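You operate a simulated robot arm through the tools that you are given. There is no shell and no other tool. Be economical: measure what you need, move in short steps, check, and stop when the job is done.

Carry out the task below with a simulated two-armed robot. There is one attempt and no reset: what you move stays moved.

TASK
Put one of the vented boxes from the grey table on the right end of the green bench. Then push the cupboard door shut. Then take the yellow plug and put it on the brown table. Keep to this order.

The check looks at the end state, three seconds after you hand in, the way a careful person would. Anything else that was tipped, shoved, dropped, spilled or broken makes it a failure.

THE ROBOT
Two 6-joint arms with fingered hands on one trunk, on a base that drives. Base frame: it is fixed to the floor where the robot stands at the start and does not move with it; the origin is under the middle of the robot, x ahead of it, y to its left, z up. Readings come in mm, rad, newtons and seconds.
The left shoulder is at the start at [50, 170, 985], the right one opposite. With the tool pointing down near the work surface each hand reaches from about 500 to 780 mm from the robot's upright axis, wherever it stands, measured 20 degrees to its own side. Places, roughly: brown table [-1200, -400, 800]; cupboard door [3100, 1100, 400]; right end of the green bench [3700, 1600, 800]; yellow plug [-1250, 500, 750]. Payload 3.5 kg a hand.
The tool frame of a hand sits at the grasp point between the pads (the TCP): z along the fingers, y along the line on which they close. The tips reach 26 mm beyond it. The gripper opens to 132 mm. The gripper's body begins 73 mm behind the TCP. The gripper is a hand of 3 fingers: y runs from the thumb to the fingers, the wrist lies at [0, 0, -234] in the tool frame, and closing takes about 1.5 s.
Orientation is told as [roll, pitch, yaw] about the base's x, y, z axes, in that order, counted from this pose: with the fingers straight down and closing along the base's y, the tool's x points along the base's -x, its y along +y and its z along -z.

THE INTERFACE
- The arms move only by the tool apply_moves. It takes "left_steps", "right_steps" or both (then of equal length, played together; a hand with none holds still); each is one flat list of numbers, 7 for each row, row after row: the shift along the base's x, y, z in units of 200 mm (1.0 is 200 mm), then the turn, a rotation vector about the base's x, y, z in units of 45 degrees (1.0 is 45 degrees), then the finger opening in mm, from 0 to 132. In form: [dx, dy, dz, wx, wy, wz, grip, dx, dy, dz, wx, wy, wz, grip, ...]. A call has 1 to 10 rows; each row is the pose to reach, as a shift and turn from the pose commanded when the call began. A call with a number of a shift or a turn outside -1 to 1 is refused whole. Rows are played at 5 a second. More than 50 mm and 0.15 rad between two rows, or a gripper value outside its range, and nothing of the call is played. Where a pose cannot be reached the arm comes as near as it can. A force on the tool above 40 N (or 10 N above the force at the start of the call, whichever is more), or a blocked arm, ends the call early, and 0.2 s more pass. The fingers move at their own pace (about 153 mm/s each) and stop on an object; they squeeze with about 30 N. The grip force told is the motor's: it shows also when the fingers shut on nothing. Time passes only in rows, and 0.2 s behind the last, so rows that repeat a pose let the fingers close. It gives the time, the measured TCP pose, the force on the tool (base axes), the opening and the grip force at its end, in the units of the frame above (readings bear some noise), with the torque about the TCP (base axes, N m) and any sound that the robot's microphone picked up.
- Cameras (640 x 400 px; columns grow to the right, rows downward): "scene" is now at [31, -37.7, 1576.4]; the picture's right is [-0.47, -0.88, 0.00], its down [-0.65, 0.35, -0.68] and it looks along [0.60, -0.32, -0.74] (base axes); focal length 269 px, centre (320, 200). "left" rides on the left gripper at [-62, 3, -92] in its tool frame; the picture's right is [-0.05, -1.00, 0.00], its down [0.83, -0.04, -0.56] and it looks along [0.55, -0.03, 0.83] (tool axes); focal length 230 px, centre (320, 200). "right" rides on the right gripper at [62, 3, -92] in its tool frame; the picture's right is [-0.05, 1.00, 0.00], its down [-0.83, -0.04, -0.56] and it looks along [-0.55, -0.03, 0.83] (tool axes); focal length 230 px, centre (320, 200). There is no depth. A picture from a camera that has moved, and an enlarged one, comes with that camera's place and axes in the base frame and with its lens.
- camera(camera): a new picture of that camera. It takes no simulated time.
- slide_trunk(by): slides the trunk up (or, below 0, down) by that many mm; the arms and the scene camera ride with it, the base frame stays. It gives what a move gives, with no picture.
- base_move(legs): drives the robot by 1 to 6 legs, each [ahead, left, turn to the left] in mm, mm and rad, along the robot's own axes; the way and the turn of a leg run together, so that a leg with both is an arc; at most 1500 mm and 3.142 rad a leg. The arms and the cameras ride along, it lands a little off, and it stops where it bumps. It gives what a move gives.
- grasp_type(shape, hand): the hand has 3 fingers and takes this shape, open, in about a second: jaw (thumb against the fingers, like two jaws); tri (thumb and two fingers); tip (a fingertip pinch); poke (one finger out to press); point (the index stretched); flat (the hand flat); cup (the hand cupped); fist (a fist). The gripper value then closes the fingers along that shape, each until it touches; the sizes above hold for jaw. It gives what a move gives, with no picture.
- aim_head(pan, tilt): turns the head with the scene camera to pan (to the left, within 1.501 rad either way) and tilt (down, from -0.506 to 1.204), counted from straight ahead of the robot. It gives what a move gives.
- zoom(camera, box): a new picture of the part [left, top, right, bottom] of that camera's present view, enlarged. It takes no simulated time.
- finish_job(): hands the job in; it is judged then, once.

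Work in short steps. Places have to be worked out from the pictures, the camera data and where the tool is seen: move nearer, look again, correct. Check each grasp and each placing, and mend what went wrong. You have 165 turns and 138 pictures in all, those below and enlarged ones among them. Open the grippers and draw the arms clear of the work before you hand the job in, unless the task says otherwise; then end with one line.

The tools are called after "Emit:" as a command line: name --argument value ..., lists and objects as JSON in quotes. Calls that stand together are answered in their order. apply_moves: Moves the arms, as the interface text tells. Its arguments: {"type":"object","properties":{"left_steps":{"type":"array","items":{"type":"number"}},"right_steps":{"type":"array","items":{"type":"number"}}},"required":[]} The other tools are called the same way: slide_trunk (by) slides the trunk up or down; grasp_type (shape, hand) gives the hand a shape; base_move (legs) drives the base; aim_head (pan, tilt) turns the head that bears the scene camera; camera (camera) takes a picture; zoom (camera, box) takes an enlarged picture of a part of a camera's view; finish_job () hands the job in.

At the start:

```text
t: 0.0
left_tcp_pos: [667.7, 55.6, 1011.2]
left_tcp_rot: [0.0, 0.0, -0.001]
left_wrist_force: [-0.1, -0.1, 0.0]
left_moment: [0.0, -0.02, 0.01]
left_grip_width: 131.9
left_gripper_force: 0.0
left_shape: jaw
right_tcp_pos: [449.7, -495.8, 969.6]
right_tcp_rot: [0.0, 0.0, -0.001]
right_wrist_force: [-0.5, 0.5, 0.9]
right_moment: [0.02, 0.01, 0.0]
right_grip_width: 132.0
right_gripper_force: 0.0
right_shape: jaw
trunk travel left (down, up): [-600.0, 110.0]
robot x, y, heading: [-3.1, -0.0, 0.001]
head pan, tilt: [-0.492, 0.827]
```

scene: 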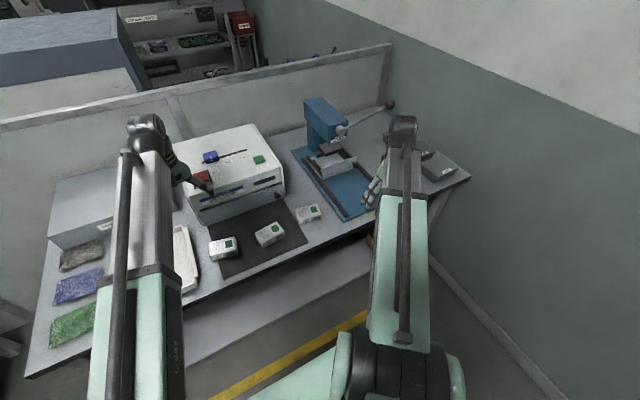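
right: 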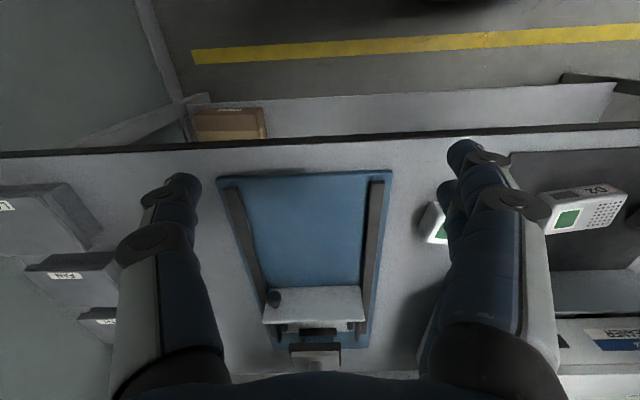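
left: 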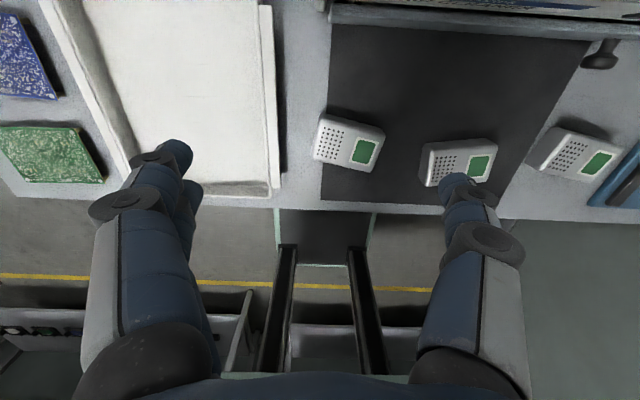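

I'll look around first. From two views, box 1 (the leftmost of the three) should be near [623, 16, 800]. I need the layout of the room to plan driving.

Emit:
aim_head --pan 0.5 --tilt 0.3

Emit:
camera --camera "scene"

Emit:
aim_head --pan 1.5 --tilt 0.3

Emit:
camera --camera "scene"

Emit:
aim_head --pan 0.0 --tilt 0.85

Emit:
camera --camera "scene"

```text
t: 1.3
left_tcp_pos: [667.4, 54.4, 1011.6]
left_tcp_rot: [0.001, 0.0, 0.0]
left_wrist_force: [-0.5, 0.0, 0.5]
left_moment: [-0.02, -0.01, -0.01]
left_grip_width: 131.7
left_gripper_force: 0.2
left_shape: jaw
right_tcp_pos: [448.7, -495.6, 970.2]
right_tcp_rot: [-0.001, 0.0, 0.002]
right_wrist_force: [-0.5, 0.8, -0.3]
right_moment: [0.0, 0.01, 0.01]
right_grip_width: 131.9
right_gripper_force: 0.0
right_shape: jaw
trunk travel left (down, up): [-600.0, 110.0]
robot x, y, heading: [0.1, -1.5, 0.001]
head pan, tilt: [0.499, 0.3]
```

```text
134 pictures are left
camera scene: at [43.1, 44.4, 1622.9], right [0.48, -0.88, 0.0], down [-0.26, -0.14, -0.96], along [0.84, 0.46, -0.3], focal length 269 px, centre (320, 200)
```

scene: 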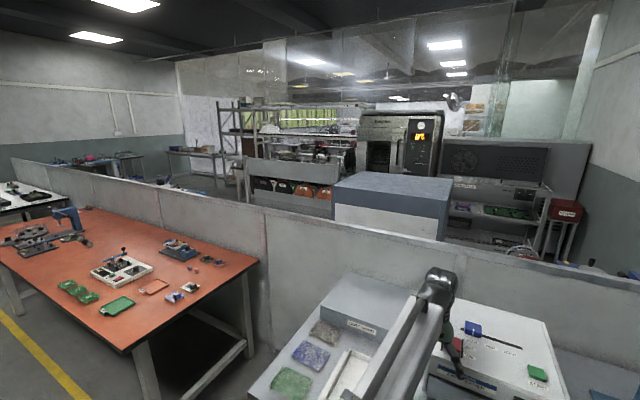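

```text
t: 2.5
left_tcp_pos: [667.9, 56.0, 1010.5]
left_tcp_rot: [0.0, 0.001, 0.0]
left_wrist_force: [-0.3, 0.4, 0.4]
left_moment: [-0.01, -0.03, 0.04]
left_grip_width: 131.9
left_gripper_force: 0.0
left_shape: jaw
right_tcp_pos: [450.9, -497.0, 970.2]
right_tcp_rot: [0.001, 0.0, 0.0]
right_wrist_force: [0.6, 1.0, -0.2]
right_moment: [0.01, 0.01, -0.02]
right_grip_width: 131.7
right_gripper_force: 0.0
right_shape: jaw
trunk travel left (down, up): [-600.0, 110.0]
robot x, y, heading: [2.5, -0.6, -0.001]
head pan, tilt: [1.499, 0.3]
```

```text
133 pictures are left
camera scene: at [-32.1, 92.9, 1623.0], right [1.0, -0.07, 0.0], down [-0.02, -0.29, -0.96], along [0.07, 0.95, -0.3], focal length 269 px, centre (320, 200)
```

scene: 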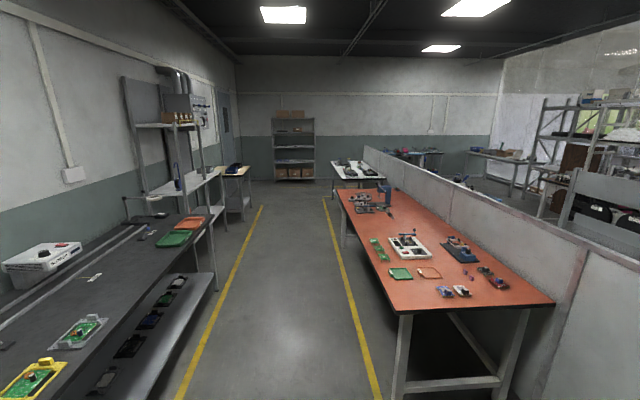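

```text
t: 4.1
left_tcp_pos: [667.0, 56.6, 1010.7]
left_tcp_rot: [0.001, 0.001, 0.001]
left_wrist_force: [0.2, -0.3, -0.3]
left_moment: [0.01, 0.02, -0.03]
left_grip_width: 132.2
left_gripper_force: 0.0
left_shape: jaw
right_tcp_pos: [447.9, -496.6, 970.3]
right_tcp_rot: [0.001, -0.001, -0.002]
right_wrist_force: [0.1, 0.3, 0.8]
right_moment: [0.01, 0.0, 0.0]
right_grip_width: 131.9
right_gripper_force: 0.0
right_shape: jaw
trunk travel left (down, up): [-600.0, 110.0]
robot x, y, heading: [-1.3, -0.4, -0.001]
head pan, tilt: [0.0, 0.85]
```

```text
132 pictures are left
camera scene: at [39.3, -0.2, 1574.6], right [0.0, -1.0, 0.0], down [-0.75, 0.0, -0.66], along [0.66, 0.0, -0.75], focal length 269 px, centre (320, 200)
```

scene: 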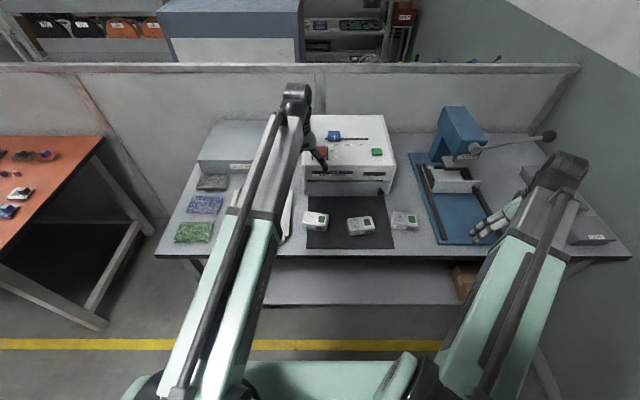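

The far area is reached round the partition's left end (y≈5200). First I take box 1 with the left hand, so I zoom in for its exact pose.

Emit:
zoom --camera "left" --box '[260, 80, 420, 200]'

Emit:
zoom --camera "scene" --box '[260, 160, 440, 270]'

```text
3.33 times, centred on (340, 140) of left
camera zoom: at [729.7, 58.2, 1103.3], right [0.05, -1.0, 0.0], down [-0.83, -0.04, 0.56], along [-0.55, -0.03, -0.83], focal length 767 px, centre (253, 400)
```

zoom: 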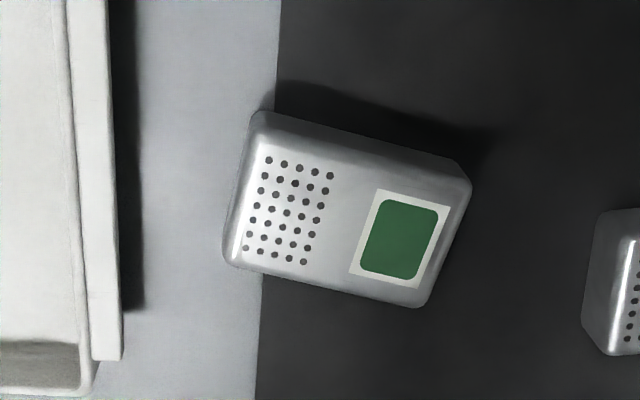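

```text
3.56 times, centred on (350, 215) of scene
camera zoom: at [39.3, -0.2, 1574.6], right [0.0, -1.0, 0.0], down [-0.75, 0.0, -0.66], along [0.66, 0.0, -0.75], focal length 955 px, centre (213, 147)
```

zoom: 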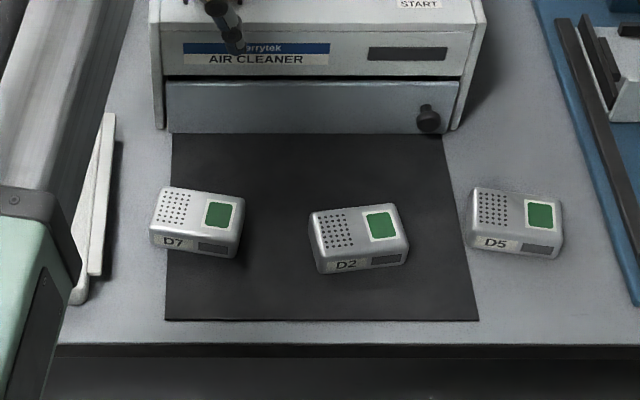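

D7 solves to: top centre ≈[621, 16, 813], about 80×47 mm, table ≈776, long axis turned about −0.165 rad from y. I'll grip along the long axis, so I move above it with a slight yaw and check.

Emit:
apply_moves --left_steps '[-0.06, -0.05, -0.13, 0, 0, -0.05, 112, -0.12, -0.1, -0.26, 0, 0, -0.1, 112, -0.18, -0.15, -0.39, 0, 0, -0.16, 112, -0.23, -0.2, -0.53, 0, 0, -0.21, 112, -0.23, -0.2, -0.53, 0, 0, -0.21, 112]'

Emit:
camera --camera "left"

Emit:
zoom --camera "scene" --box '[260, 160, 440, 270]'

```text
t: 5.3
left_tcp_pos: [620.6, 14.4, 904.0]
left_tcp_rot: [0.001, 0.001, -0.167]
left_wrist_force: [0.4, 0.7, 0.6]
left_moment: [0.01, -0.01, -0.02]
left_grip_width: 112.2
left_gripper_force: 0.0
left_shape: jaw
right_tcp_pos: [448.3, -496.5, 969.7]
right_tcp_rot: [0.0, 0.001, 0.0]
right_wrist_force: [-0.2, 0.0, 0.1]
right_moment: [0.01, 0.0, 0.0]
right_grip_width: 132.2
right_gripper_force: 0.0
right_shape: jaw
trunk travel left (down, up): [-600.0, 110.0]
robot x, y, heading: [0.6, -0.8, -0.001]
head pan, tilt: [0.0, 0.85]
```

```text
129 pictures are left
camera left: at [681.7, 6.5, 996.6], right [-0.11, -0.99, 0.0], down [-0.83, 0.09, 0.56], along [-0.55, 0.06, -0.83], focal length 230 px, centre (320, 200)
```

left: 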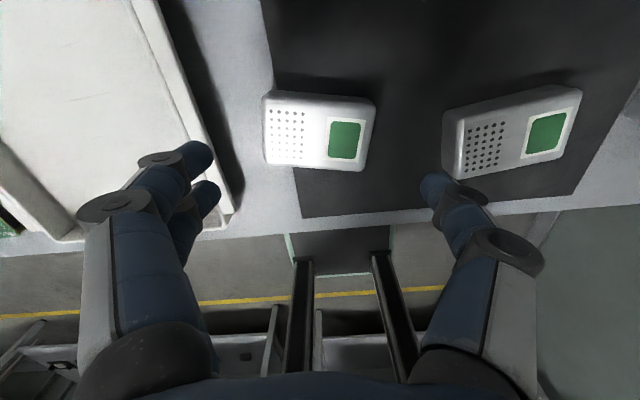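

```text
3.56 times, centred on (350, 215) of scene
camera zoom: at [39.3, -0.2, 1574.6], right [0.0, -1.0, 0.0], down [-0.75, 0.0, -0.66], along [0.66, 0.0, -0.75], focal length 955 px, centre (213, 147)
```

zoom: 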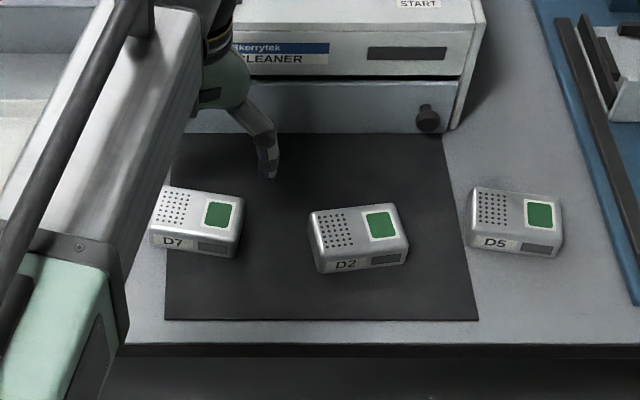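

The box is centred between the fingers, and the tray edge at y≈110 clears them. I lower with a slight extra yaw and check the force before closing.

Emit:
apply_moves --left_steps '[0.01, 0.0, -0.16, 0, 0, -0.03, 108, 0.02, 0.0, -0.32, 0, 0, -0.06, 108, 0.02, 0.0, -0.4, 0, 0, -0.06, 108, 0.02, 0.0, -0.475, 0, 0, -0.06, 108, 0.02, 0.0, -0.475, 0, 0, -0.06, 108]'

Emit:
camera --camera "left"

```text
t: 6.5
left_tcp_pos: [623.7, 13.9, 808.0]
left_tcp_rot: [0.0, 0.0, -0.213]
left_wrist_force: [-0.4, -0.1, 0.0]
left_moment: [0.0, 0.0, 0.0]
left_grip_width: 108.2
left_gripper_force: 0.0
left_shape: jaw
right_tcp_pos: [447.9, -495.5, 970.2]
right_tcp_rot: [0.0, -0.002, 0.0]
right_wrist_force: [-0.5, 0.2, 0.5]
right_moment: [0.01, -0.04, -0.02]
right_grip_width: 132.0
right_gripper_force: 0.1
right_shape: jaw
trunk travel left (down, up): [-600.0, 110.0]
robot x, y, heading: [0.7, -0.9, 0.0]
head pan, tilt: [0.0, 0.85]
```

```text
127 pictures are left
camera left: at [685.6, 4.4, 901.9], right [-0.16, -0.99, 0.0], down [-0.82, 0.13, 0.56], along [-0.55, 0.09, -0.83], focal length 230 px, centre (320, 200)
```

left: 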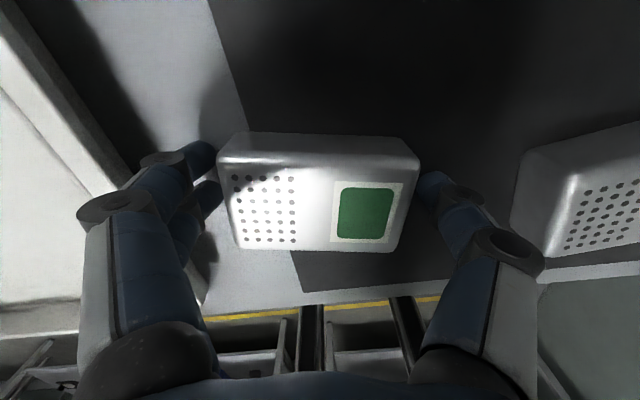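

Fingers straddle the box symmetrically. Closing now.

Emit:
apply_moves --left_steps '[0, 0, 0, 0, 0, 0, 60, 0, 0, 0, 0, 0, 0, 60, 0, 0, 0, 0, 0, 0, 60, 0, 0, 0, 0, 0, 0, 60, 0, 0, 0, 0, 0, 0, 60, 0, 0, 0, 0, 0, 0, 60, 0, 0, 0, 0, 0, 0, 60, 0, 0, 0, 0, 0, 0, 60]'

Emit:
camera --camera "left"

```text
t: 8.3
left_tcp_pos: [624.0, 14.6, 809.1]
left_tcp_rot: [0.001, 0.001, -0.211]
left_wrist_force: [0.1, 0.5, 0.3]
left_moment: [0.03, -0.03, 0.0]
left_grip_width: 84.6
left_gripper_force: 29.7
left_shape: jaw
right_tcp_pos: [449.5, -496.2, 970.1]
right_tcp_rot: [0.001, 0.0, 0.0]
right_wrist_force: [0.2, 1.1, -1.0]
right_moment: [-0.01, 0.0, 0.01]
right_grip_width: 131.5
right_gripper_force: 0.0
right_shape: jaw
trunk travel left (down, up): [-600.0, 110.0]
robot x, y, heading: [4.8, 2.2, -0.004]
head pan, tilt: [0.0, 0.85]
```

```text
126 pictures are left
camera left: at [685.7, 4.4, 901.9], right [-0.16, -0.99, 0.0], down [-0.82, 0.13, 0.56], along [-0.55, 0.09, -0.83], focal length 230 px, centre (320, 200)
```

left: 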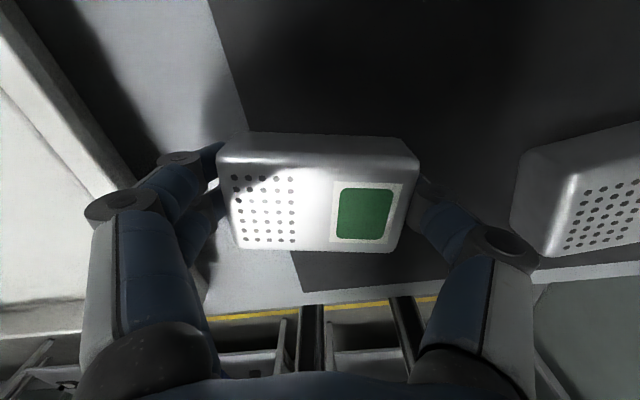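

Gripped at 84.6 mm with 30 N. Lifting about 190 mm.

Emit:
apply_moves --left_steps '[0, 0, 0.1, 0, 0, 0, 60, 0, 0, 0.25, 0, 0, 0, 60, 0, 0, 0.45, 0, 0, 0, 60, 0, 0, 0.65, 0, 0, 0, 60, 0, 0, 0.85, 0, 0, 0, 60, 0, 0, 0.95, 0, 0, 0, 60, 0, 0, 0.95, 0, 0, 0, 60]'

Emit:
camera --camera "scene"

```text
t: 9.9
left_tcp_pos: [624.9, 15.5, 999.0]
left_tcp_rot: [0.0, -0.001, -0.213]
left_wrist_force: [-0.4, 0.5, -1.5]
left_moment: [-0.05, -0.02, -0.02]
left_grip_width: 84.4
left_gripper_force: 30.1
left_shape: jaw
right_tcp_pos: [448.6, -497.2, 969.8]
right_tcp_rot: [-0.001, -0.001, 0.0]
right_wrist_force: [0.3, -0.7, -0.2]
right_moment: [-0.01, 0.03, -0.03]
right_grip_width: 131.9
right_gripper_force: 0.1
right_shape: jaw
trunk travel left (down, up): [-600.0, 110.0]
robot x, y, heading: [0.0, 1.9, 0.0]
head pan, tilt: [0.0, 0.85]
```

```text
125 pictures are left
camera scene: at [39.4, -0.3, 1574.6], right [0.0, -1.0, 0.0], down [-0.75, 0.0, -0.66], along [0.66, 0.0, -0.75], focal length 269 px, centre (320, 200)
```

scene: 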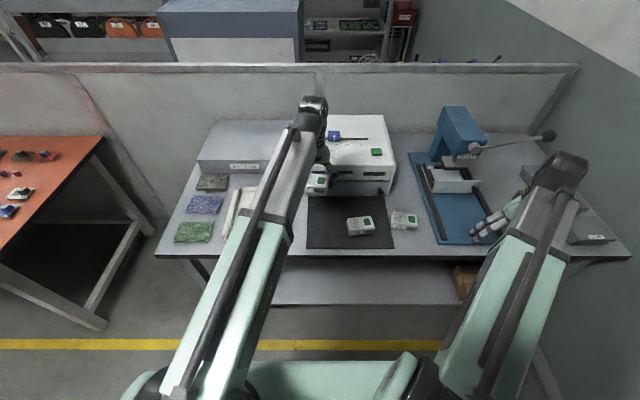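

The box is held. I back off the table, then tuck the right hand inward and slide the trunk up so the hands clear things during the drive.

Emit:
base_move --legs '[[-170, 0, 0]]'

Emit:
apply_moves --right_steps '[0.1, 0.2, 0, 0, 0, 0, 132, 0.2, 0.4, 0, 0, 0, 0, 132, 0.25, 0.6, 0, 0, 0, 0, 132, 0.25, 0.75, 0, 0, 0, 0, 132]'

Emit:
slide_trunk --by 100

Emit:
base_move --legs '[[0, 0, 1.571]]'

Emit:
aim_head --pan 0.0 --tilt 0.35

Emit:
camera --camera "scene"

```text
t: 11.4
left_tcp_pos: [453.8, 14.8, 998.9]
left_tcp_rot: [-0.001, -0.002, -0.215]
left_wrist_force: [-0.8, -0.2, -1.2]
left_moment: [-0.05, -0.03, 0.02]
left_grip_width: 84.4
left_gripper_force: 29.5
left_shape: jaw
right_tcp_pos: [275.8, -498.8, 970.7]
right_tcp_rot: [0.002, -0.002, -0.002]
right_wrist_force: [-0.2, 0.5, 0.5]
right_moment: [-0.02, 0.0, 0.0]
right_grip_width: 131.9
right_gripper_force: 0.0
right_shape: jaw
trunk travel left (down, up): [-600.0, 110.0]
robot x, y, heading: [-170.4, 1.0, -0.006]
head pan, tilt: [0.0, 0.85]
```

```text
t: 12.4
left_tcp_pos: [455.3, 12.9, 998.1]
left_tcp_rot: [0.0, -0.001, -0.215]
left_wrist_force: [-0.1, 0.5, -1.7]
left_moment: [0.0, 0.0, 0.01]
left_grip_width: 84.6
left_gripper_force: 30.1
left_shape: jaw
right_tcp_pos: [326.7, -346.3, 969.0]
right_tcp_rot: [0.0, 0.001, -0.004]
right_wrist_force: [-0.2, 0.1, -0.3]
right_moment: [-0.03, -0.03, 0.0]
right_grip_width: 131.8
right_gripper_force: 0.0
right_shape: jaw
trunk travel left (down, up): [-600.0, 110.0]
robot x, y, heading: [-170.6, 1.3, -0.006]
head pan, tilt: [0.0, 0.85]
```

```text
t: 13.7
left_tcp_pos: [455.2, 13.5, 1098.0]
left_tcp_rot: [0.0, -0.001, -0.215]
left_wrist_force: [0.5, 0.2, -1.4]
left_moment: [0.01, 0.0, 0.03]
left_grip_width: 84.6
left_gripper_force: 30.4
left_shape: jaw
right_tcp_pos: [327.7, -346.8, 1068.6]
right_tcp_rot: [-0.001, -0.001, -0.005]
right_wrist_force: [0.3, 0.1, -0.4]
right_moment: [-0.01, -0.01, -0.01]
right_grip_width: 132.0
right_gripper_force: 0.1
right_shape: jaw
trunk travel left (down, up): [-700.0, 10.0]
robot x, y, heading: [-167.8, 2.6, -0.006]
head pan, tilt: [0.0, 0.85]
```

```text
t: 18.0
left_tcp_pos: [-194.1, 626.5, 1098.6]
left_tcp_rot: [-0.001, -0.001, 1.371]
left_wrist_force: [0.4, 0.3, -2.2]
left_moment: [0.03, -0.01, -0.01]
left_grip_width: 84.5
left_gripper_force: 30.1
left_shape: jaw
right_tcp_pos: [169.2, 503.6, 1068.7]
right_tcp_rot: [-0.001, 0.0, 1.582]
right_wrist_force: [0.1, 0.6, -0.3]
right_moment: [0.04, -0.01, -0.06]
right_grip_width: 131.7
right_gripper_force: 0.0
right_shape: jaw
trunk travel left (down, up): [-700.0, 10.0]
robot x, y, heading: [-169.8, -0.9, 1.584]
head pan, tilt: [0.0, 0.85]
```

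```text
t: 18.9
left_tcp_pos: [-192.8, 624.9, 1099.5]
left_tcp_rot: [0.0, 0.001, 1.372]
left_wrist_force: [0.3, 0.0, -0.5]
left_moment: [0.04, -0.02, 0.02]
left_grip_width: 84.6
left_gripper_force: 30.2
left_shape: jaw
right_tcp_pos: [169.3, 502.8, 1069.2]
right_tcp_rot: [0.001, 0.001, 1.584]
right_wrist_force: [0.5, -0.1, 0.5]
right_moment: [0.03, 0.02, -0.01]
right_grip_width: 132.0
right_gripper_force: 0.1
right_shape: jaw
trunk travel left (down, up): [-700.0, 10.0]
robot x, y, heading: [-171.7, 0.4, 1.582]
head pan, tilt: [0.0, 0.351]
```

```text
124 pictures are left
camera scene: at [-169.8, 53.3, 1718.2], right [1.0, 0.01, 0.0], down [0.0, -0.34, -0.94], along [-0.01, 0.94, -0.34], focal length 269 px, centre (320, 200)
```

scene: 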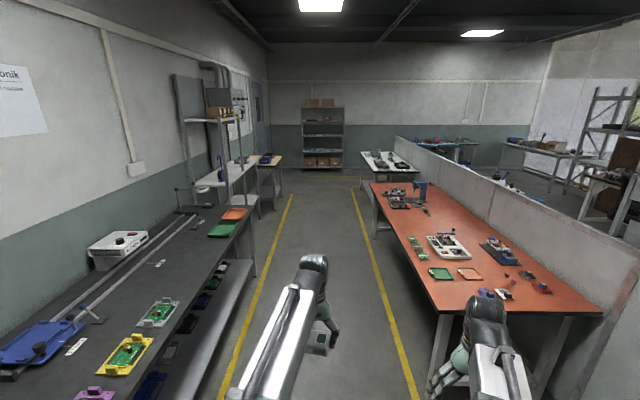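

The aisle centre is about x=-170 and clear. I drive 3 m along it, then look right over the partition.

Emit:
base_move --legs '[[1500, 0, 0], [1500, 0, 0]]'

Emit:
aim_head --pan -0.5 --tilt 0.25

Emit:
camera --camera "scene"

Emit:
aim_head --pan -1.5 --tilt 0.3

Emit:
camera --camera "scene"

```text
t: 33.5
left_tcp_pos: [-198.6, 3647.4, 1098.7]
left_tcp_rot: [0.0, 0.001, 1.366]
left_wrist_force: [-0.6, 0.4, -0.8]
left_moment: [0.02, -0.01, 0.01]
left_grip_width: 84.6
left_gripper_force: 30.0
left_shape: jaw
right_tcp_pos: [163.4, 3521.4, 1069.9]
right_tcp_rot: [0.0, 0.0, 1.577]
right_wrist_force: [0.0, -0.1, -0.9]
right_moment: [-0.03, -0.02, -0.04]
right_grip_width: 131.9
right_gripper_force: 0.1
right_shape: jaw
trunk travel left (down, up): [-700.0, 10.0]
robot x, y, heading: [-181.9, 3023.3, 1.576]
head pan, tilt: [0.0, 0.351]
```

```text
t: 34.4
left_tcp_pos: [-197.9, 3646.2, 1098.1]
left_tcp_rot: [0.001, -0.001, 1.365]
left_wrist_force: [0.4, -0.6, -2.2]
left_moment: [0.04, -0.03, -0.01]
left_grip_width: 84.1
left_gripper_force: 30.1
left_shape: jaw
right_tcp_pos: [163.4, 3520.7, 1069.1]
right_tcp_rot: [0.0, -0.001, 1.576]
right_wrist_force: [-0.3, -0.9, -0.2]
right_moment: [-0.01, 0.03, 0.0]
right_grip_width: 132.1
right_gripper_force: 0.1
right_shape: jaw
trunk travel left (down, up): [-700.0, 10.0]
robot x, y, heading: [-178.3, 3025.2, 1.576]
head pan, tilt: [-0.499, 0.25]
```

```text
123 pictures are left
camera scene: at [-134.2, 3063.1, 1727.7], right [0.88, -0.47, 0.0], down [-0.12, -0.22, -0.97], along [0.46, 0.85, -0.25], focal length 269 px, centre (320, 200)
```

scene: 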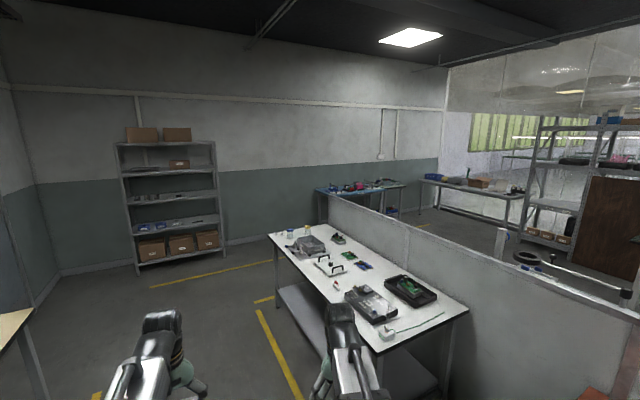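

```text
t: 35.7
left_tcp_pos: [-198.4, 3646.0, 1100.0]
left_tcp_rot: [0.0, -0.001, 1.366]
left_wrist_force: [0.4, -0.6, -1.2]
left_moment: [0.03, -0.01, 0.02]
left_grip_width: 84.4
left_gripper_force: 29.9
left_shape: jaw
right_tcp_pos: [163.2, 3521.6, 1070.1]
right_tcp_rot: [0.001, 0.0, 1.576]
right_wrist_force: [0.2, 0.1, 0.0]
right_moment: [-0.01, -0.01, -0.01]
right_grip_width: 131.9
right_gripper_force: 0.0
right_shape: jaw
trunk travel left (down, up): [-700.0, 10.0]
robot x, y, heading: [-179.8, 3020.8, 1.577]
head pan, tilt: [-1.499, 0.3]
```

```text
122 pictures are left
camera scene: at [-85.3, 2988.1, 1723.0], right [0.08, -1.0, 0.0], down [-0.29, -0.02, -0.96], along [0.95, 0.07, -0.3], focal length 269 px, centre (320, 200)
```

scene: 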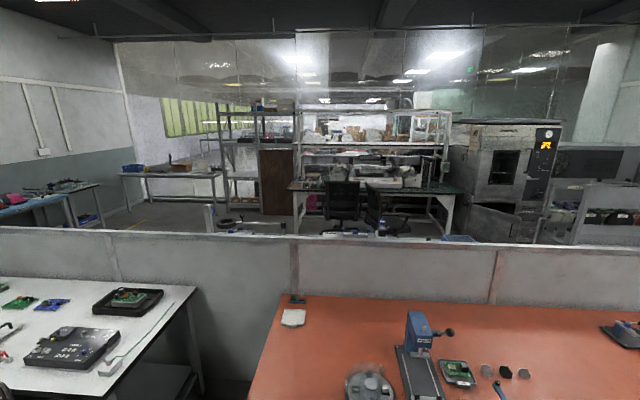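

The green bench is past the partition, chairs stand in front of it, and the cross aisle is about y=5500–6500. I drive to y≈6000, turn to face +x and look.

Emit:
base_move --legs '[[1450, 0, 0], [1480, 0, 0], [0, 0, -1.576]]'

Emit:
aim_head --pan -0.1 --tilt 0.35

Emit:
camera --camera "scene"

Emit:
aim_head --pan -0.9 --tilt 0.3

Emit:
camera --camera "scene"

```text
t: 53.6
left_tcp_pos: [438.5, 5979.3, 1098.3]
left_tcp_rot: [0.0, 0.001, -0.196]
left_wrist_force: [0.0, -0.8, -2.0]
left_moment: [0.0, 0.02, -0.01]
left_grip_width: 84.5
left_gripper_force: 29.9
left_shape: jaw
right_tcp_pos: [318.7, 5615.6, 1069.5]
right_tcp_rot: [0.0, 0.002, 0.016]
right_wrist_force: [0.0, -0.4, 0.9]
right_moment: [-0.01, 0.04, -0.02]
right_grip_width: 131.9
right_gripper_force: 0.1
right_shape: jaw
trunk travel left (down, up): [-700.0, 10.0]
robot x, y, heading: [-186.2, 5950.0, 0.018]
head pan, tilt: [-1.499, 0.3]
```

```text
t: 55.1
left_tcp_pos: [439.9, 5978.6, 1099.3]
left_tcp_rot: [0.001, -0.002, -0.198]
left_wrist_force: [0.2, -0.5, -1.2]
left_moment: [-0.06, 0.01, 0.01]
left_grip_width: 84.5
left_gripper_force: 30.1
left_shape: jaw
right_tcp_pos: [319.6, 5615.4, 1068.8]
right_tcp_rot: [0.0, -0.001, 0.016]
right_wrist_force: [-0.3, -0.6, 0.0]
right_moment: [0.0, -0.01, 0.02]
right_grip_width: 132.0
right_gripper_force: 0.1
right_shape: jaw
trunk travel left (down, up): [-700.0, 10.0]
robot x, y, heading: [-186.0, 5952.9, 0.015]
head pan, tilt: [-0.099, 0.351]
```

```text
121 pictures are left
camera scene: at [-131.8, 5944.4, 1718.3], right [-0.08, -1.0, 0.0], down [-0.34, 0.03, -0.94], along [0.94, -0.08, -0.34], focal length 269 px, centre (320, 200)
```

scene: 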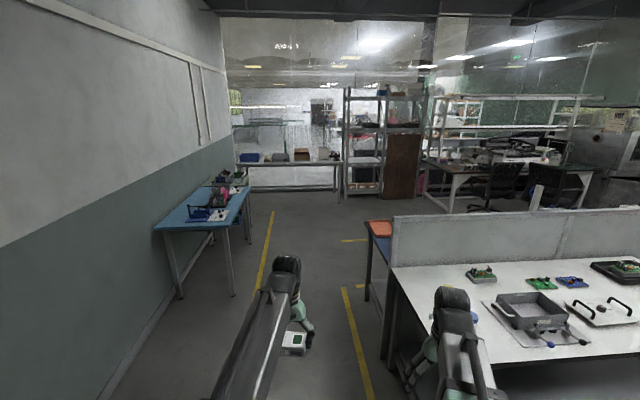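

```text
t: 56.3
left_tcp_pos: [439.0, 5979.5, 1097.9]
left_tcp_rot: [0.001, 0.001, -0.196]
left_wrist_force: [0.3, 0.4, -1.4]
left_moment: [0.02, 0.01, -0.02]
left_grip_width: 84.4
left_gripper_force: 30.0
left_shape: jaw
right_tcp_pos: [318.2, 5615.6, 1068.8]
right_tcp_rot: [0.001, 0.001, 0.016]
right_wrist_force: [-0.4, 0.0, 0.3]
right_moment: [0.0, 0.01, -0.03]
right_grip_width: 131.9
right_gripper_force: 0.1
right_shape: jaw
trunk travel left (down, up): [-700.0, 10.0]
robot x, y, heading: [-186.5, 5952.2, 0.016]
head pan, tilt: [-0.901, 0.3]
```

```text
120 pictures are left
camera scene: at [-165.4, 5880.1, 1723.0], right [-0.77, -0.63, 0.0], down [-0.19, 0.23, -0.96], along [0.61, -0.74, -0.3], focal length 269 px, centre (320, 200)
```

scene: 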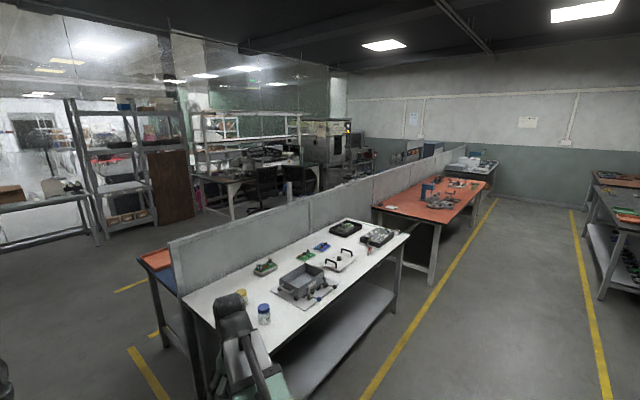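

The passage between the tables is y≈5410–6430, and I'm at 5950. I drive to x≈2200 and look right again.

Emit:
base_move --legs '[[1200, -20, -0.016], [1200, 0, 0]]'

Emit:
aim_head --pan -1.2 --tilt 0.4

Emit:
camera --camera "scene"

```text
t: 68.0
left_tcp_pos: [2837.3, 6009.2, 1097.9]
left_tcp_rot: [0.0, 0.0, -0.193]
left_wrist_force: [-1.7, 0.6, -2.2]
left_moment: [-0.01, 0.03, -0.01]
left_grip_width: 84.6
left_gripper_force: 30.2
left_shape: jaw
right_tcp_pos: [2719.5, 5644.5, 1070.8]
right_tcp_rot: [0.0, 0.0, 0.019]
right_wrist_force: [0.0, -0.7, 0.2]
right_moment: [0.0, 0.02, 0.03]
right_grip_width: 132.2
right_gripper_force: 0.0
right_shape: jaw
trunk travel left (down, up): [-700.0, 10.0]
robot x, y, heading: [2212.3, 5978.5, 0.019]
head pan, tilt: [-0.901, 0.3]
```

```text
t: 68.8
left_tcp_pos: [2837.7, 6008.5, 1098.8]
left_tcp_rot: [0.001, 0.0, -0.193]
left_wrist_force: [0.2, -0.4, -0.8]
left_moment: [-0.03, 0.0, 0.04]
left_grip_width: 84.3
left_gripper_force: 30.4
left_shape: jaw
right_tcp_pos: [2717.4, 5643.8, 1070.0]
right_tcp_rot: [-0.001, 0.0, 0.019]
right_wrist_force: [0.1, 0.4, 0.1]
right_moment: [0.01, -0.02, -0.01]
right_grip_width: 132.0
right_gripper_force: 0.0
right_shape: jaw
trunk travel left (down, up): [-700.0, 10.0]
robot x, y, heading: [2212.6, 5979.9, 0.018]
head pan, tilt: [-1.201, 0.4]
```

```text
119 pictures are left
camera scene: at [2209.4, 5893.7, 1713.7], right [-0.92, -0.38, 0.0], down [-0.15, 0.36, -0.92], along [0.35, -0.85, -0.39], focal length 269 px, centre (320, 200)
```

scene: 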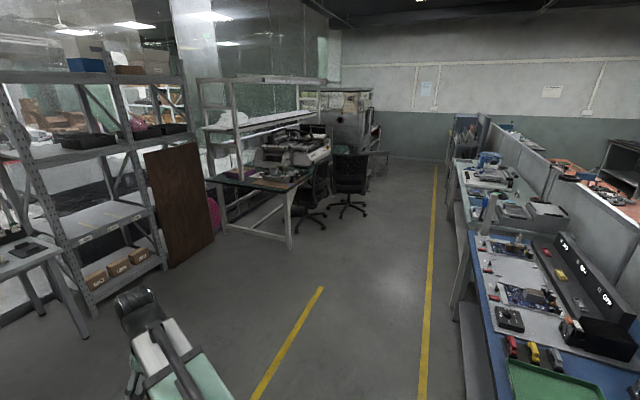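

The aisle back toward the bench is x≈2040–2930. I move to x≈2450, turn to −y and advance while keeping clear of the chairs (near [3165, 2470]).

Emit:
base_move --legs '[[230, 0, 0], [0, 0, -1.589], [1500, 0, 0], [1300, 0, 0]]'

Emit:
aim_head --pan 0.4 --tilt 0.45

Emit:
camera --camera "scene"

```text
t: 87.5
left_tcp_pos: [2563.4, 2558.2, 1098.3]
left_tcp_rot: [0.0, 0.001, -1.742]
left_wrist_force: [0.1, 0.2, -1.7]
left_moment: [0.01, -0.03, 0.0]
left_grip_width: 84.4
left_gripper_force: 29.8
left_shape: jaw
right_tcp_pos: [2197.5, 2669.0, 1070.1]
right_tcp_rot: [0.0, -0.002, -1.531]
right_wrist_force: [-0.4, -0.1, 0.2]
right_moment: [-0.02, 0.02, -0.02]
right_grip_width: 132.1
right_gripper_force: 0.1
right_shape: jaw
trunk travel left (down, up): [-700.0, 10.0]
robot x, y, heading: [2521.7, 3181.7, -1.526]
head pan, tilt: [-1.201, 0.4]
```

```text
t: 89.2
left_tcp_pos: [2562.5, 2559.1, 1098.4]
left_tcp_rot: [0.0, 0.002, -1.742]
left_wrist_force: [0.0, 0.1, -2.8]
left_moment: [-0.01, -0.02, 0.07]
left_grip_width: 84.4
left_gripper_force: 30.3
left_shape: jaw
right_tcp_pos: [2196.5, 2669.3, 1069.3]
right_tcp_rot: [0.0, 0.0, -1.531]
right_wrist_force: [-0.2, 0.0, 0.4]
right_moment: [-0.02, 0.04, 0.01]
right_grip_width: 131.7
right_gripper_force: 0.0
right_shape: jaw
trunk travel left (down, up): [-700.0, 10.0]
robot x, y, heading: [2520.4, 3182.8, -1.533]
head pan, tilt: [0.4, 0.45]
```

```text
118 pictures are left
camera scene: at [2560.3, 3138.9, 1709.0], right [-0.9, -0.43, 0.0], down [-0.19, 0.39, -0.9], along [0.38, -0.81, -0.44], focal length 269 px, centre (320, 200)
```

scene: 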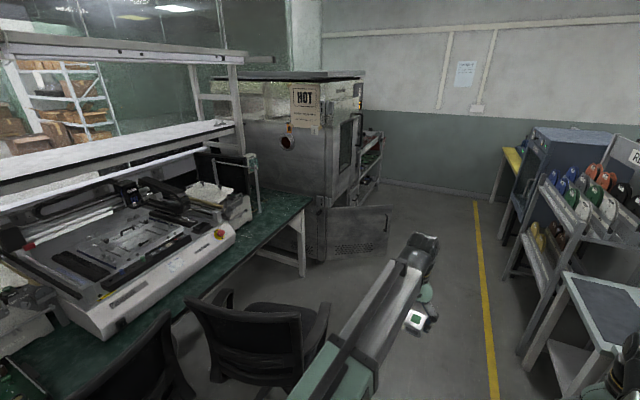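

The bench's free right end is around x 3450–3750, y 1520–1740; the open cupboard door is past it. I advance to y≈1900 in the same lane and look closer.

Emit:
base_move --legs '[[1250, 0, 0]]'

Emit:
aim_head --pan 1.0 --tilt 0.6

Emit:
camera --camera "scene"

```text
t: 95.5
left_tcp_pos: [2582.4, 1311.9, 1098.0]
left_tcp_rot: [0.0, -0.001, -1.765]
left_wrist_force: [0.2, 0.6, -1.0]
left_moment: [-0.01, 0.01, 0.0]
left_grip_width: 84.6
left_gripper_force: 30.1
left_shape: jaw
right_tcp_pos: [2220.0, 1433.3, 1069.8]
right_tcp_rot: [0.0, 0.0, -1.555]
right_wrist_force: [0.4, 0.2, 0.2]
right_moment: [0.01, -0.03, 0.03]
right_grip_width: 131.8
right_gripper_force: 0.1
right_shape: jaw
trunk travel left (down, up): [-700.0, 10.0]
robot x, y, heading: [2558.2, 1938.5, -1.557]
head pan, tilt: [0.4, 0.45]
```

```text
t: 96.5
left_tcp_pos: [2583.7, 1312.2, 1097.7]
left_tcp_rot: [0.001, 0.0, -1.766]
left_wrist_force: [-0.6, 0.8, -1.9]
left_moment: [0.03, -0.01, 0.04]
left_grip_width: 84.1
left_gripper_force: 29.8
left_shape: jaw
right_tcp_pos: [2220.1, 1433.3, 1069.9]
right_tcp_rot: [-0.001, 0.0, -1.555]
right_wrist_force: [-0.5, -0.2, -0.6]
right_moment: [-0.01, 0.01, 0.01]
right_grip_width: 131.8
right_gripper_force: 0.0
right_shape: jaw
trunk travel left (down, up): [-700.0, 10.0]
robot x, y, heading: [2559.5, 1941.2, -1.554]
head pan, tilt: [1.0, 0.6]
```

```text
117 pictures are left
camera scene: at [2632.8, 1931.4, 1695.5], right [-0.53, -0.85, 0.0], down [-0.48, 0.3, -0.83], along [0.7, -0.43, -0.56], focal length 269 px, centre (320, 200)
```

scene: 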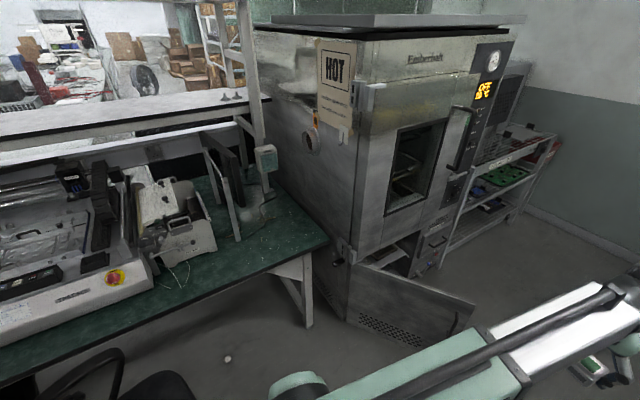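

The free right end of the bench is around x 3450–3750, y 1430–1700, so I'll target about [3560, 1570]. The oven is right beside it, so I pull the right hand back, turn here to heading −0.25, and then look before translating.

Emit:
apply_moves --right_steps '[-0.08, 0.2, 0, 0, 0, 0, 132, -0.16, 0.42, 0, 0, 0, 0, 132, -0.25, 0.64, 0, 0, 0, 0, 132, -0.33, 0.84, 0, 0, 0, 0, 132, -0.33, 0.84, 0, 0, 0, 0, 132]'

Emit:
base_move --legs '[[0, 0, 1.3]]'

Emit:
aim_head --pan -0.1 --tilt 0.6

Emit:
camera --camera "scene"

```text
t: 97.7
left_tcp_pos: [2583.2, 1313.2, 1098.8]
left_tcp_rot: [0.001, -0.001, -1.767]
left_wrist_force: [0.3, -1.0, -1.2]
left_moment: [-0.03, 0.0, 0.01]
left_grip_width: 84.5
left_gripper_force: 30.1
left_shape: jaw
right_tcp_pos: [2125.2, 1567.7, 1078.6]
right_tcp_rot: [0.0, 0.0, -1.552]
right_wrist_force: [0.7, -0.5, 0.3]
right_moment: [0.02, 0.02, -0.03]
right_grip_width: 131.8
right_gripper_force: 0.2
right_shape: jaw
right hand out of reach, approached as far as the arm can: row 3, 4, 5
trunk travel left (down, up): [-700.0, 10.0]
robot x, y, heading: [2557.0, 1937.8, -1.554]
head pan, tilt: [1.0, 0.6]
```

```text
t: 101.3
left_tcp_pos: [3166.6, 1798.1, 1099.0]
left_tcp_rot: [-0.001, 0.0, -0.462]
left_wrist_force: [0.2, 0.0, -2.0]
left_moment: [0.0, -0.04, 0.0]
left_grip_width: 84.6
left_gripper_force: 29.5
left_shape: jaw
right_tcp_pos: [2800.4, 1422.6, 1080.5]
right_tcp_rot: [0.002, 0.002, -0.251]
right_wrist_force: [0.2, 0.2, 0.8]
right_moment: [0.01, 0.01, -0.04]
right_grip_width: 131.9
right_gripper_force: 0.1
right_shape: jaw
trunk travel left (down, up): [-700.0, 10.0]
robot x, y, heading: [2554.9, 1934.5, -0.25]
head pan, tilt: [1.0, 0.6]
```

```text
t: 102.6
left_tcp_pos: [3166.3, 1797.6, 1098.2]
left_tcp_rot: [0.002, -0.001, -0.461]
left_wrist_force: [-0.6, -0.3, -1.3]
left_moment: [0.0, -0.04, -0.01]
left_grip_width: 84.3
left_gripper_force: 29.7
left_shape: jaw
right_tcp_pos: [2801.2, 1423.5, 1079.6]
right_tcp_rot: [0.0, 0.002, -0.251]
right_wrist_force: [-0.3, -0.4, 0.2]
right_moment: [0.02, 0.0, -0.01]
right_grip_width: 132.3
right_gripper_force: 0.1
right_shape: jaw
trunk travel left (down, up): [-700.0, 10.0]
robot x, y, heading: [2555.6, 1938.9, -0.249]
head pan, tilt: [-0.099, 0.6]
```

```text
116 pictures are left
camera scene: at [2602.8, 1917.6, 1695.5], right [-0.34, -0.94, 0.0], down [-0.53, 0.19, -0.83], along [0.78, -0.28, -0.56], focal length 269 px, centre (320, 200)
```

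scene: 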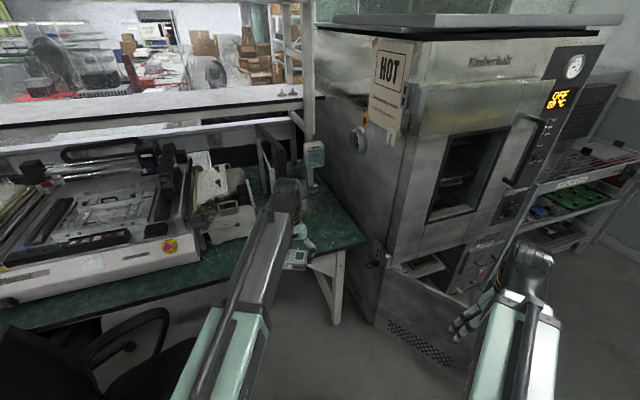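

The way is open: chair stays left of y≈2150, oven corner is near [3410, 1250]. I translate the base diagonally so the left hand ends above the bench's right end.

Emit:
base_move --legs '[[420, -140, 0]]'

Emit:
aim_head --pan 0.1 --tilt 0.8

Emit:
camera --camera "scene"

Emit:
camera --camera "left"

```text
t: 105.3
left_tcp_pos: [3538.8, 1549.8, 1097.4]
left_tcp_rot: [-0.001, 0.002, -0.469]
left_wrist_force: [0.3, -0.8, -2.0]
left_moment: [0.01, 0.02, -0.01]
left_grip_width: 84.6
left_gripper_force: 29.8
left_shape: jaw
right_tcp_pos: [3169.5, 1179.1, 1078.1]
right_tcp_rot: [0.001, 0.001, -0.257]
right_wrist_force: [0.9, 0.4, -0.7]
right_moment: [0.02, 0.01, 0.0]
right_grip_width: 131.7
right_gripper_force: 0.0
right_shape: jaw
trunk travel left (down, up): [-700.0, 10.0]
robot x, y, heading: [2929.3, 1698.3, -0.254]
head pan, tilt: [-0.099, 0.6]
```

```text
t: 106.0
left_tcp_pos: [3537.6, 1550.9, 1098.4]
left_tcp_rot: [0.0, 0.0, -0.47]
left_wrist_force: [0.3, -0.9, -1.6]
left_moment: [0.0, 0.0, -0.03]
left_grip_width: 84.4
left_gripper_force: 29.5
left_shape: jaw
right_tcp_pos: [3169.0, 1179.1, 1079.5]
right_tcp_rot: [0.003, 0.002, -0.257]
right_wrist_force: [-0.2, 0.4, -0.1]
right_moment: [-0.03, -0.04, -0.01]
right_grip_width: 131.9
right_gripper_force: 0.1
right_shape: jaw
trunk travel left (down, up): [-700.0, 10.0]
robot x, y, heading: [2933.7, 1695.3, -0.253]
head pan, tilt: [0.099, 0.799]
```

```text
115 pictures are left
camera scene: at [2970.5, 1692.0, 1678.7], right [-0.16, -0.99, 0.0], down [-0.71, 0.11, -0.7], along [0.69, -0.11, -0.72], focal length 269 px, centre (320, 200)
```

scene: 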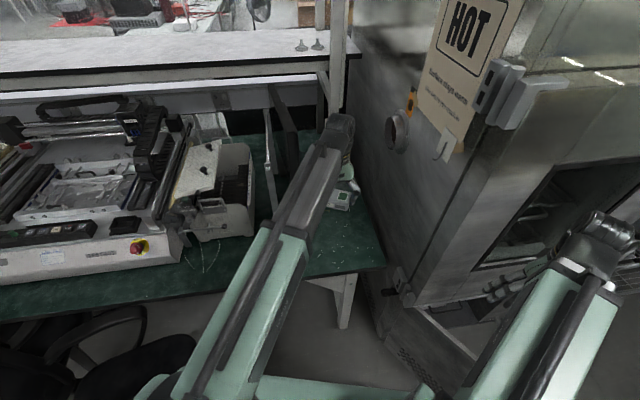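

```text
114 pictures are left
camera left: at [3594.4, 1525.6, 1191.3], right [-0.41, -0.91, 0.0], down [-0.76, 0.34, 0.56], along [-0.51, 0.23, -0.83], focal length 230 px, centre (320, 200)
```

left: 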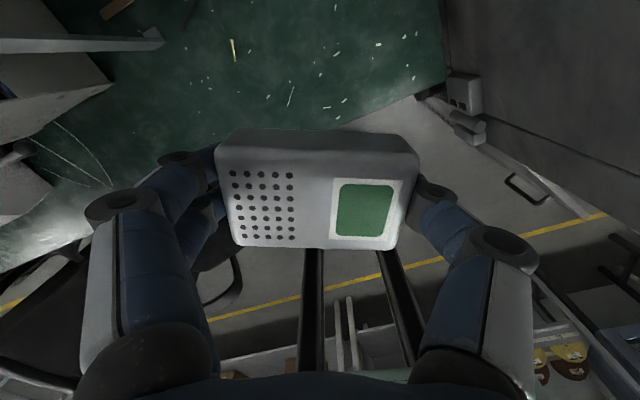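

The bench corner is near [3464, 1407], surface z about 765–800, and it's clear ahead of the hand. I slide the trunk down 100 mm, then move to about [3610, 1540] and partway down to check.

Emit:
slide_trunk --by -100

Emit:
apply_moves --left_steps '[0.15, -0.02, -0.1, 0, 0, 0, 60, 0.25, -0.03, -0.25, 0, 0, 0, 60, 0.36, -0.05, -0.4, 0, 0, 0, 60, 0.36, -0.05, -0.55, 0, 0, 0, 60, 0.36, -0.05, -0.6, 0, 0, 0, 60, 0.36, -0.05, -0.6, 0, 0, 0, 60]'

Emit:
camera --camera "left"

Emit:
camera --camera "scene"

```text
t: 107.4
left_tcp_pos: [3537.8, 1550.8, 999.0]
left_tcp_rot: [0.001, 0.001, -0.471]
left_wrist_force: [-0.5, -0.8, -1.1]
left_moment: [0.01, 0.0, 0.02]
left_grip_width: 84.7
left_gripper_force: 29.9
left_shape: jaw
right_tcp_pos: [3169.4, 1178.7, 978.7]
right_tcp_rot: [0.001, 0.002, -0.257]
right_wrist_force: [0.1, -0.9, 0.9]
right_moment: [-0.02, -0.05, 0.01]
right_grip_width: 131.8
right_gripper_force: 0.0
right_shape: jaw
trunk travel left (down, up): [-600.0, 110.0]
robot x, y, heading: [2930.9, 1693.7, -0.258]
head pan, tilt: [0.099, 0.799]
```

```text
t: 108.8
left_tcp_pos: [3610.6, 1541.0, 878.4]
left_tcp_rot: [0.0, -0.001, -0.47]
left_wrist_force: [0.3, -0.4, -2.0]
left_moment: [0.03, 0.0, -0.01]
left_grip_width: 84.5
left_gripper_force: 30.7
left_shape: jaw
right_tcp_pos: [3168.6, 1179.8, 978.6]
right_tcp_rot: [0.002, 0.003, -0.257]
right_wrist_force: [0.1, 0.1, -0.8]
right_moment: [0.0, -0.02, -0.01]
right_grip_width: 132.0
right_gripper_force: 0.1
right_shape: jaw
trunk travel left (down, up): [-600.0, 110.0]
robot x, y, heading: [2929.4, 1692.5, -0.259]
head pan, tilt: [0.099, 0.799]
```

```text
113 pictures are left
camera left: at [3668.4, 1515.7, 971.1], right [-0.4, -0.91, 0.0], down [-0.76, 0.34, 0.56], along [-0.51, 0.23, -0.83], focal length 230 px, centre (320, 200)
```

left: 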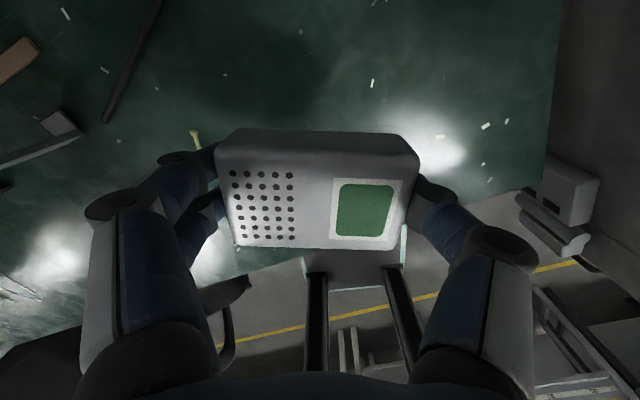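

```text
112 pictures are left
camera scene: at [2970.5, 1692.0, 1578.6], right [-0.16, -0.99, 0.0], down [-0.71, 0.11, -0.7], along [0.69, -0.11, -0.72], focal length 269 px, centre (320, 200)
```

scene: 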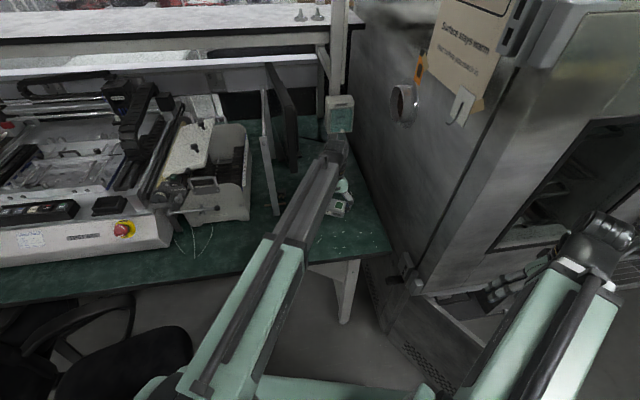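

The bench under the box is clear. I lower in small steps; the call stops on contact.

Emit:
apply_moves --left_steps '[0, -0.03, -0.1, 0, 0, 0, 60, 0, -0.03, -0.2, 0, 0, 0, 60, 0, -0.03, -0.23, 0, 0, 0, 60, 0, -0.03, -0.26, 0, 0, 0, 60, 0, -0.03, -0.28, 0, 0, 0, 60, 0, -0.03, -0.3, 0, 0, 0, 60, 0, -0.03, -0.32, 0, 0, 0, 60, 0, -0.03, -0.34, 0, 0, 0, 60, 0, -0.03, -0.36, 0, 0, 0, 60, 0, -0.03, -0.38, 0, 0, 0, 60]'

```text
t: 111.0
left_tcp_pos: [3609.3, 1532.9, 804.5]
left_tcp_rot: [-0.001, -0.001, -0.469]
left_wrist_force: [-0.2, 0.7, -1.3]
left_moment: [-0.04, -0.05, -0.02]
left_grip_width: 84.3
left_gripper_force: 29.7
left_shape: jaw
right_tcp_pos: [3167.6, 1179.9, 979.2]
right_tcp_rot: [0.0, 0.002, -0.255]
right_wrist_force: [0.0, -0.2, -0.4]
right_moment: [-0.01, 0.0, -0.02]
right_grip_width: 132.2
right_gripper_force: 0.0
right_shape: jaw
trunk travel left (down, up): [-600.0, 110.0]
robot x, y, heading: [2929.0, 1698.5, -0.257]
head pan, tilt: [0.099, 0.799]
```

No contact yet at 804.5, so the bench is a bit lower. I keep going down slowly.

Emit:
apply_moves --left_steps '[0, 0, -0.02, 0, 0, 0, 60, 0, 0, -0.04, 0, 0, 0, 60, 0, 0, -0.06, 0, 0, 0, 60, 0, 0, -0.08, 0, 0, 0, 60, 0, 0, -0.1, 0, 0, 0, 60, 0, 0, -0.12, 0, 0, 0, 60, 0, 0, -0.14, 0, 0, 0, 60, 0, 0, -0.16, 0, 0, 0, 60, 0, 0, -0.18, 0, 0, 0, 60, 0, 0, -0.2, 0, 0, 0, 60]'

Emit:
camera --camera "left"

```text
t: 112.4
left_tcp_pos: [3611.0, 1534.3, 788.3]
left_tcp_rot: [-0.002, -0.008, -0.47]
left_wrist_force: [-6.9, 4.0, 24.9]
left_moment: [0.21, 0.06, 0.08]
left_grip_width: 83.1
left_gripper_force: 30.0
left_shape: jaw
right_tcp_pos: [3167.5, 1179.9, 980.6]
right_tcp_rot: [0.001, 0.0, -0.256]
right_wrist_force: [-0.3, 0.8, 0.2]
right_moment: [0.01, -0.01, -0.02]
right_grip_width: 132.1
right_gripper_force: 0.1
right_shape: jaw
trunk travel left (down, up): [-600.0, 110.0]
robot x, y, heading: [2927.2, 1695.5, -0.256]
head pan, tilt: [0.099, 0.799]
stopped in row 6 (left hand): the force on the tool passed its limit at 43 N (the readings are from after the stop); the commanded pose is now the measured one
```

```text
111 pictures are left
camera left: at [3666.5, 1509.5, 880.3], right [-0.41, -0.91, 0.0], down [-0.76, 0.34, 0.55], along [-0.5, 0.22, -0.84], focal length 230 px, centre (320, 200)
```

left: 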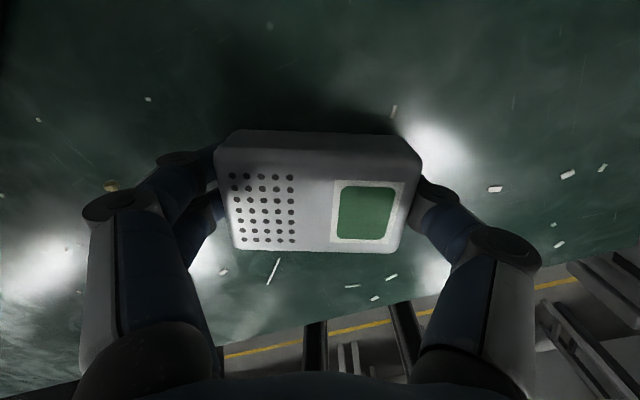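

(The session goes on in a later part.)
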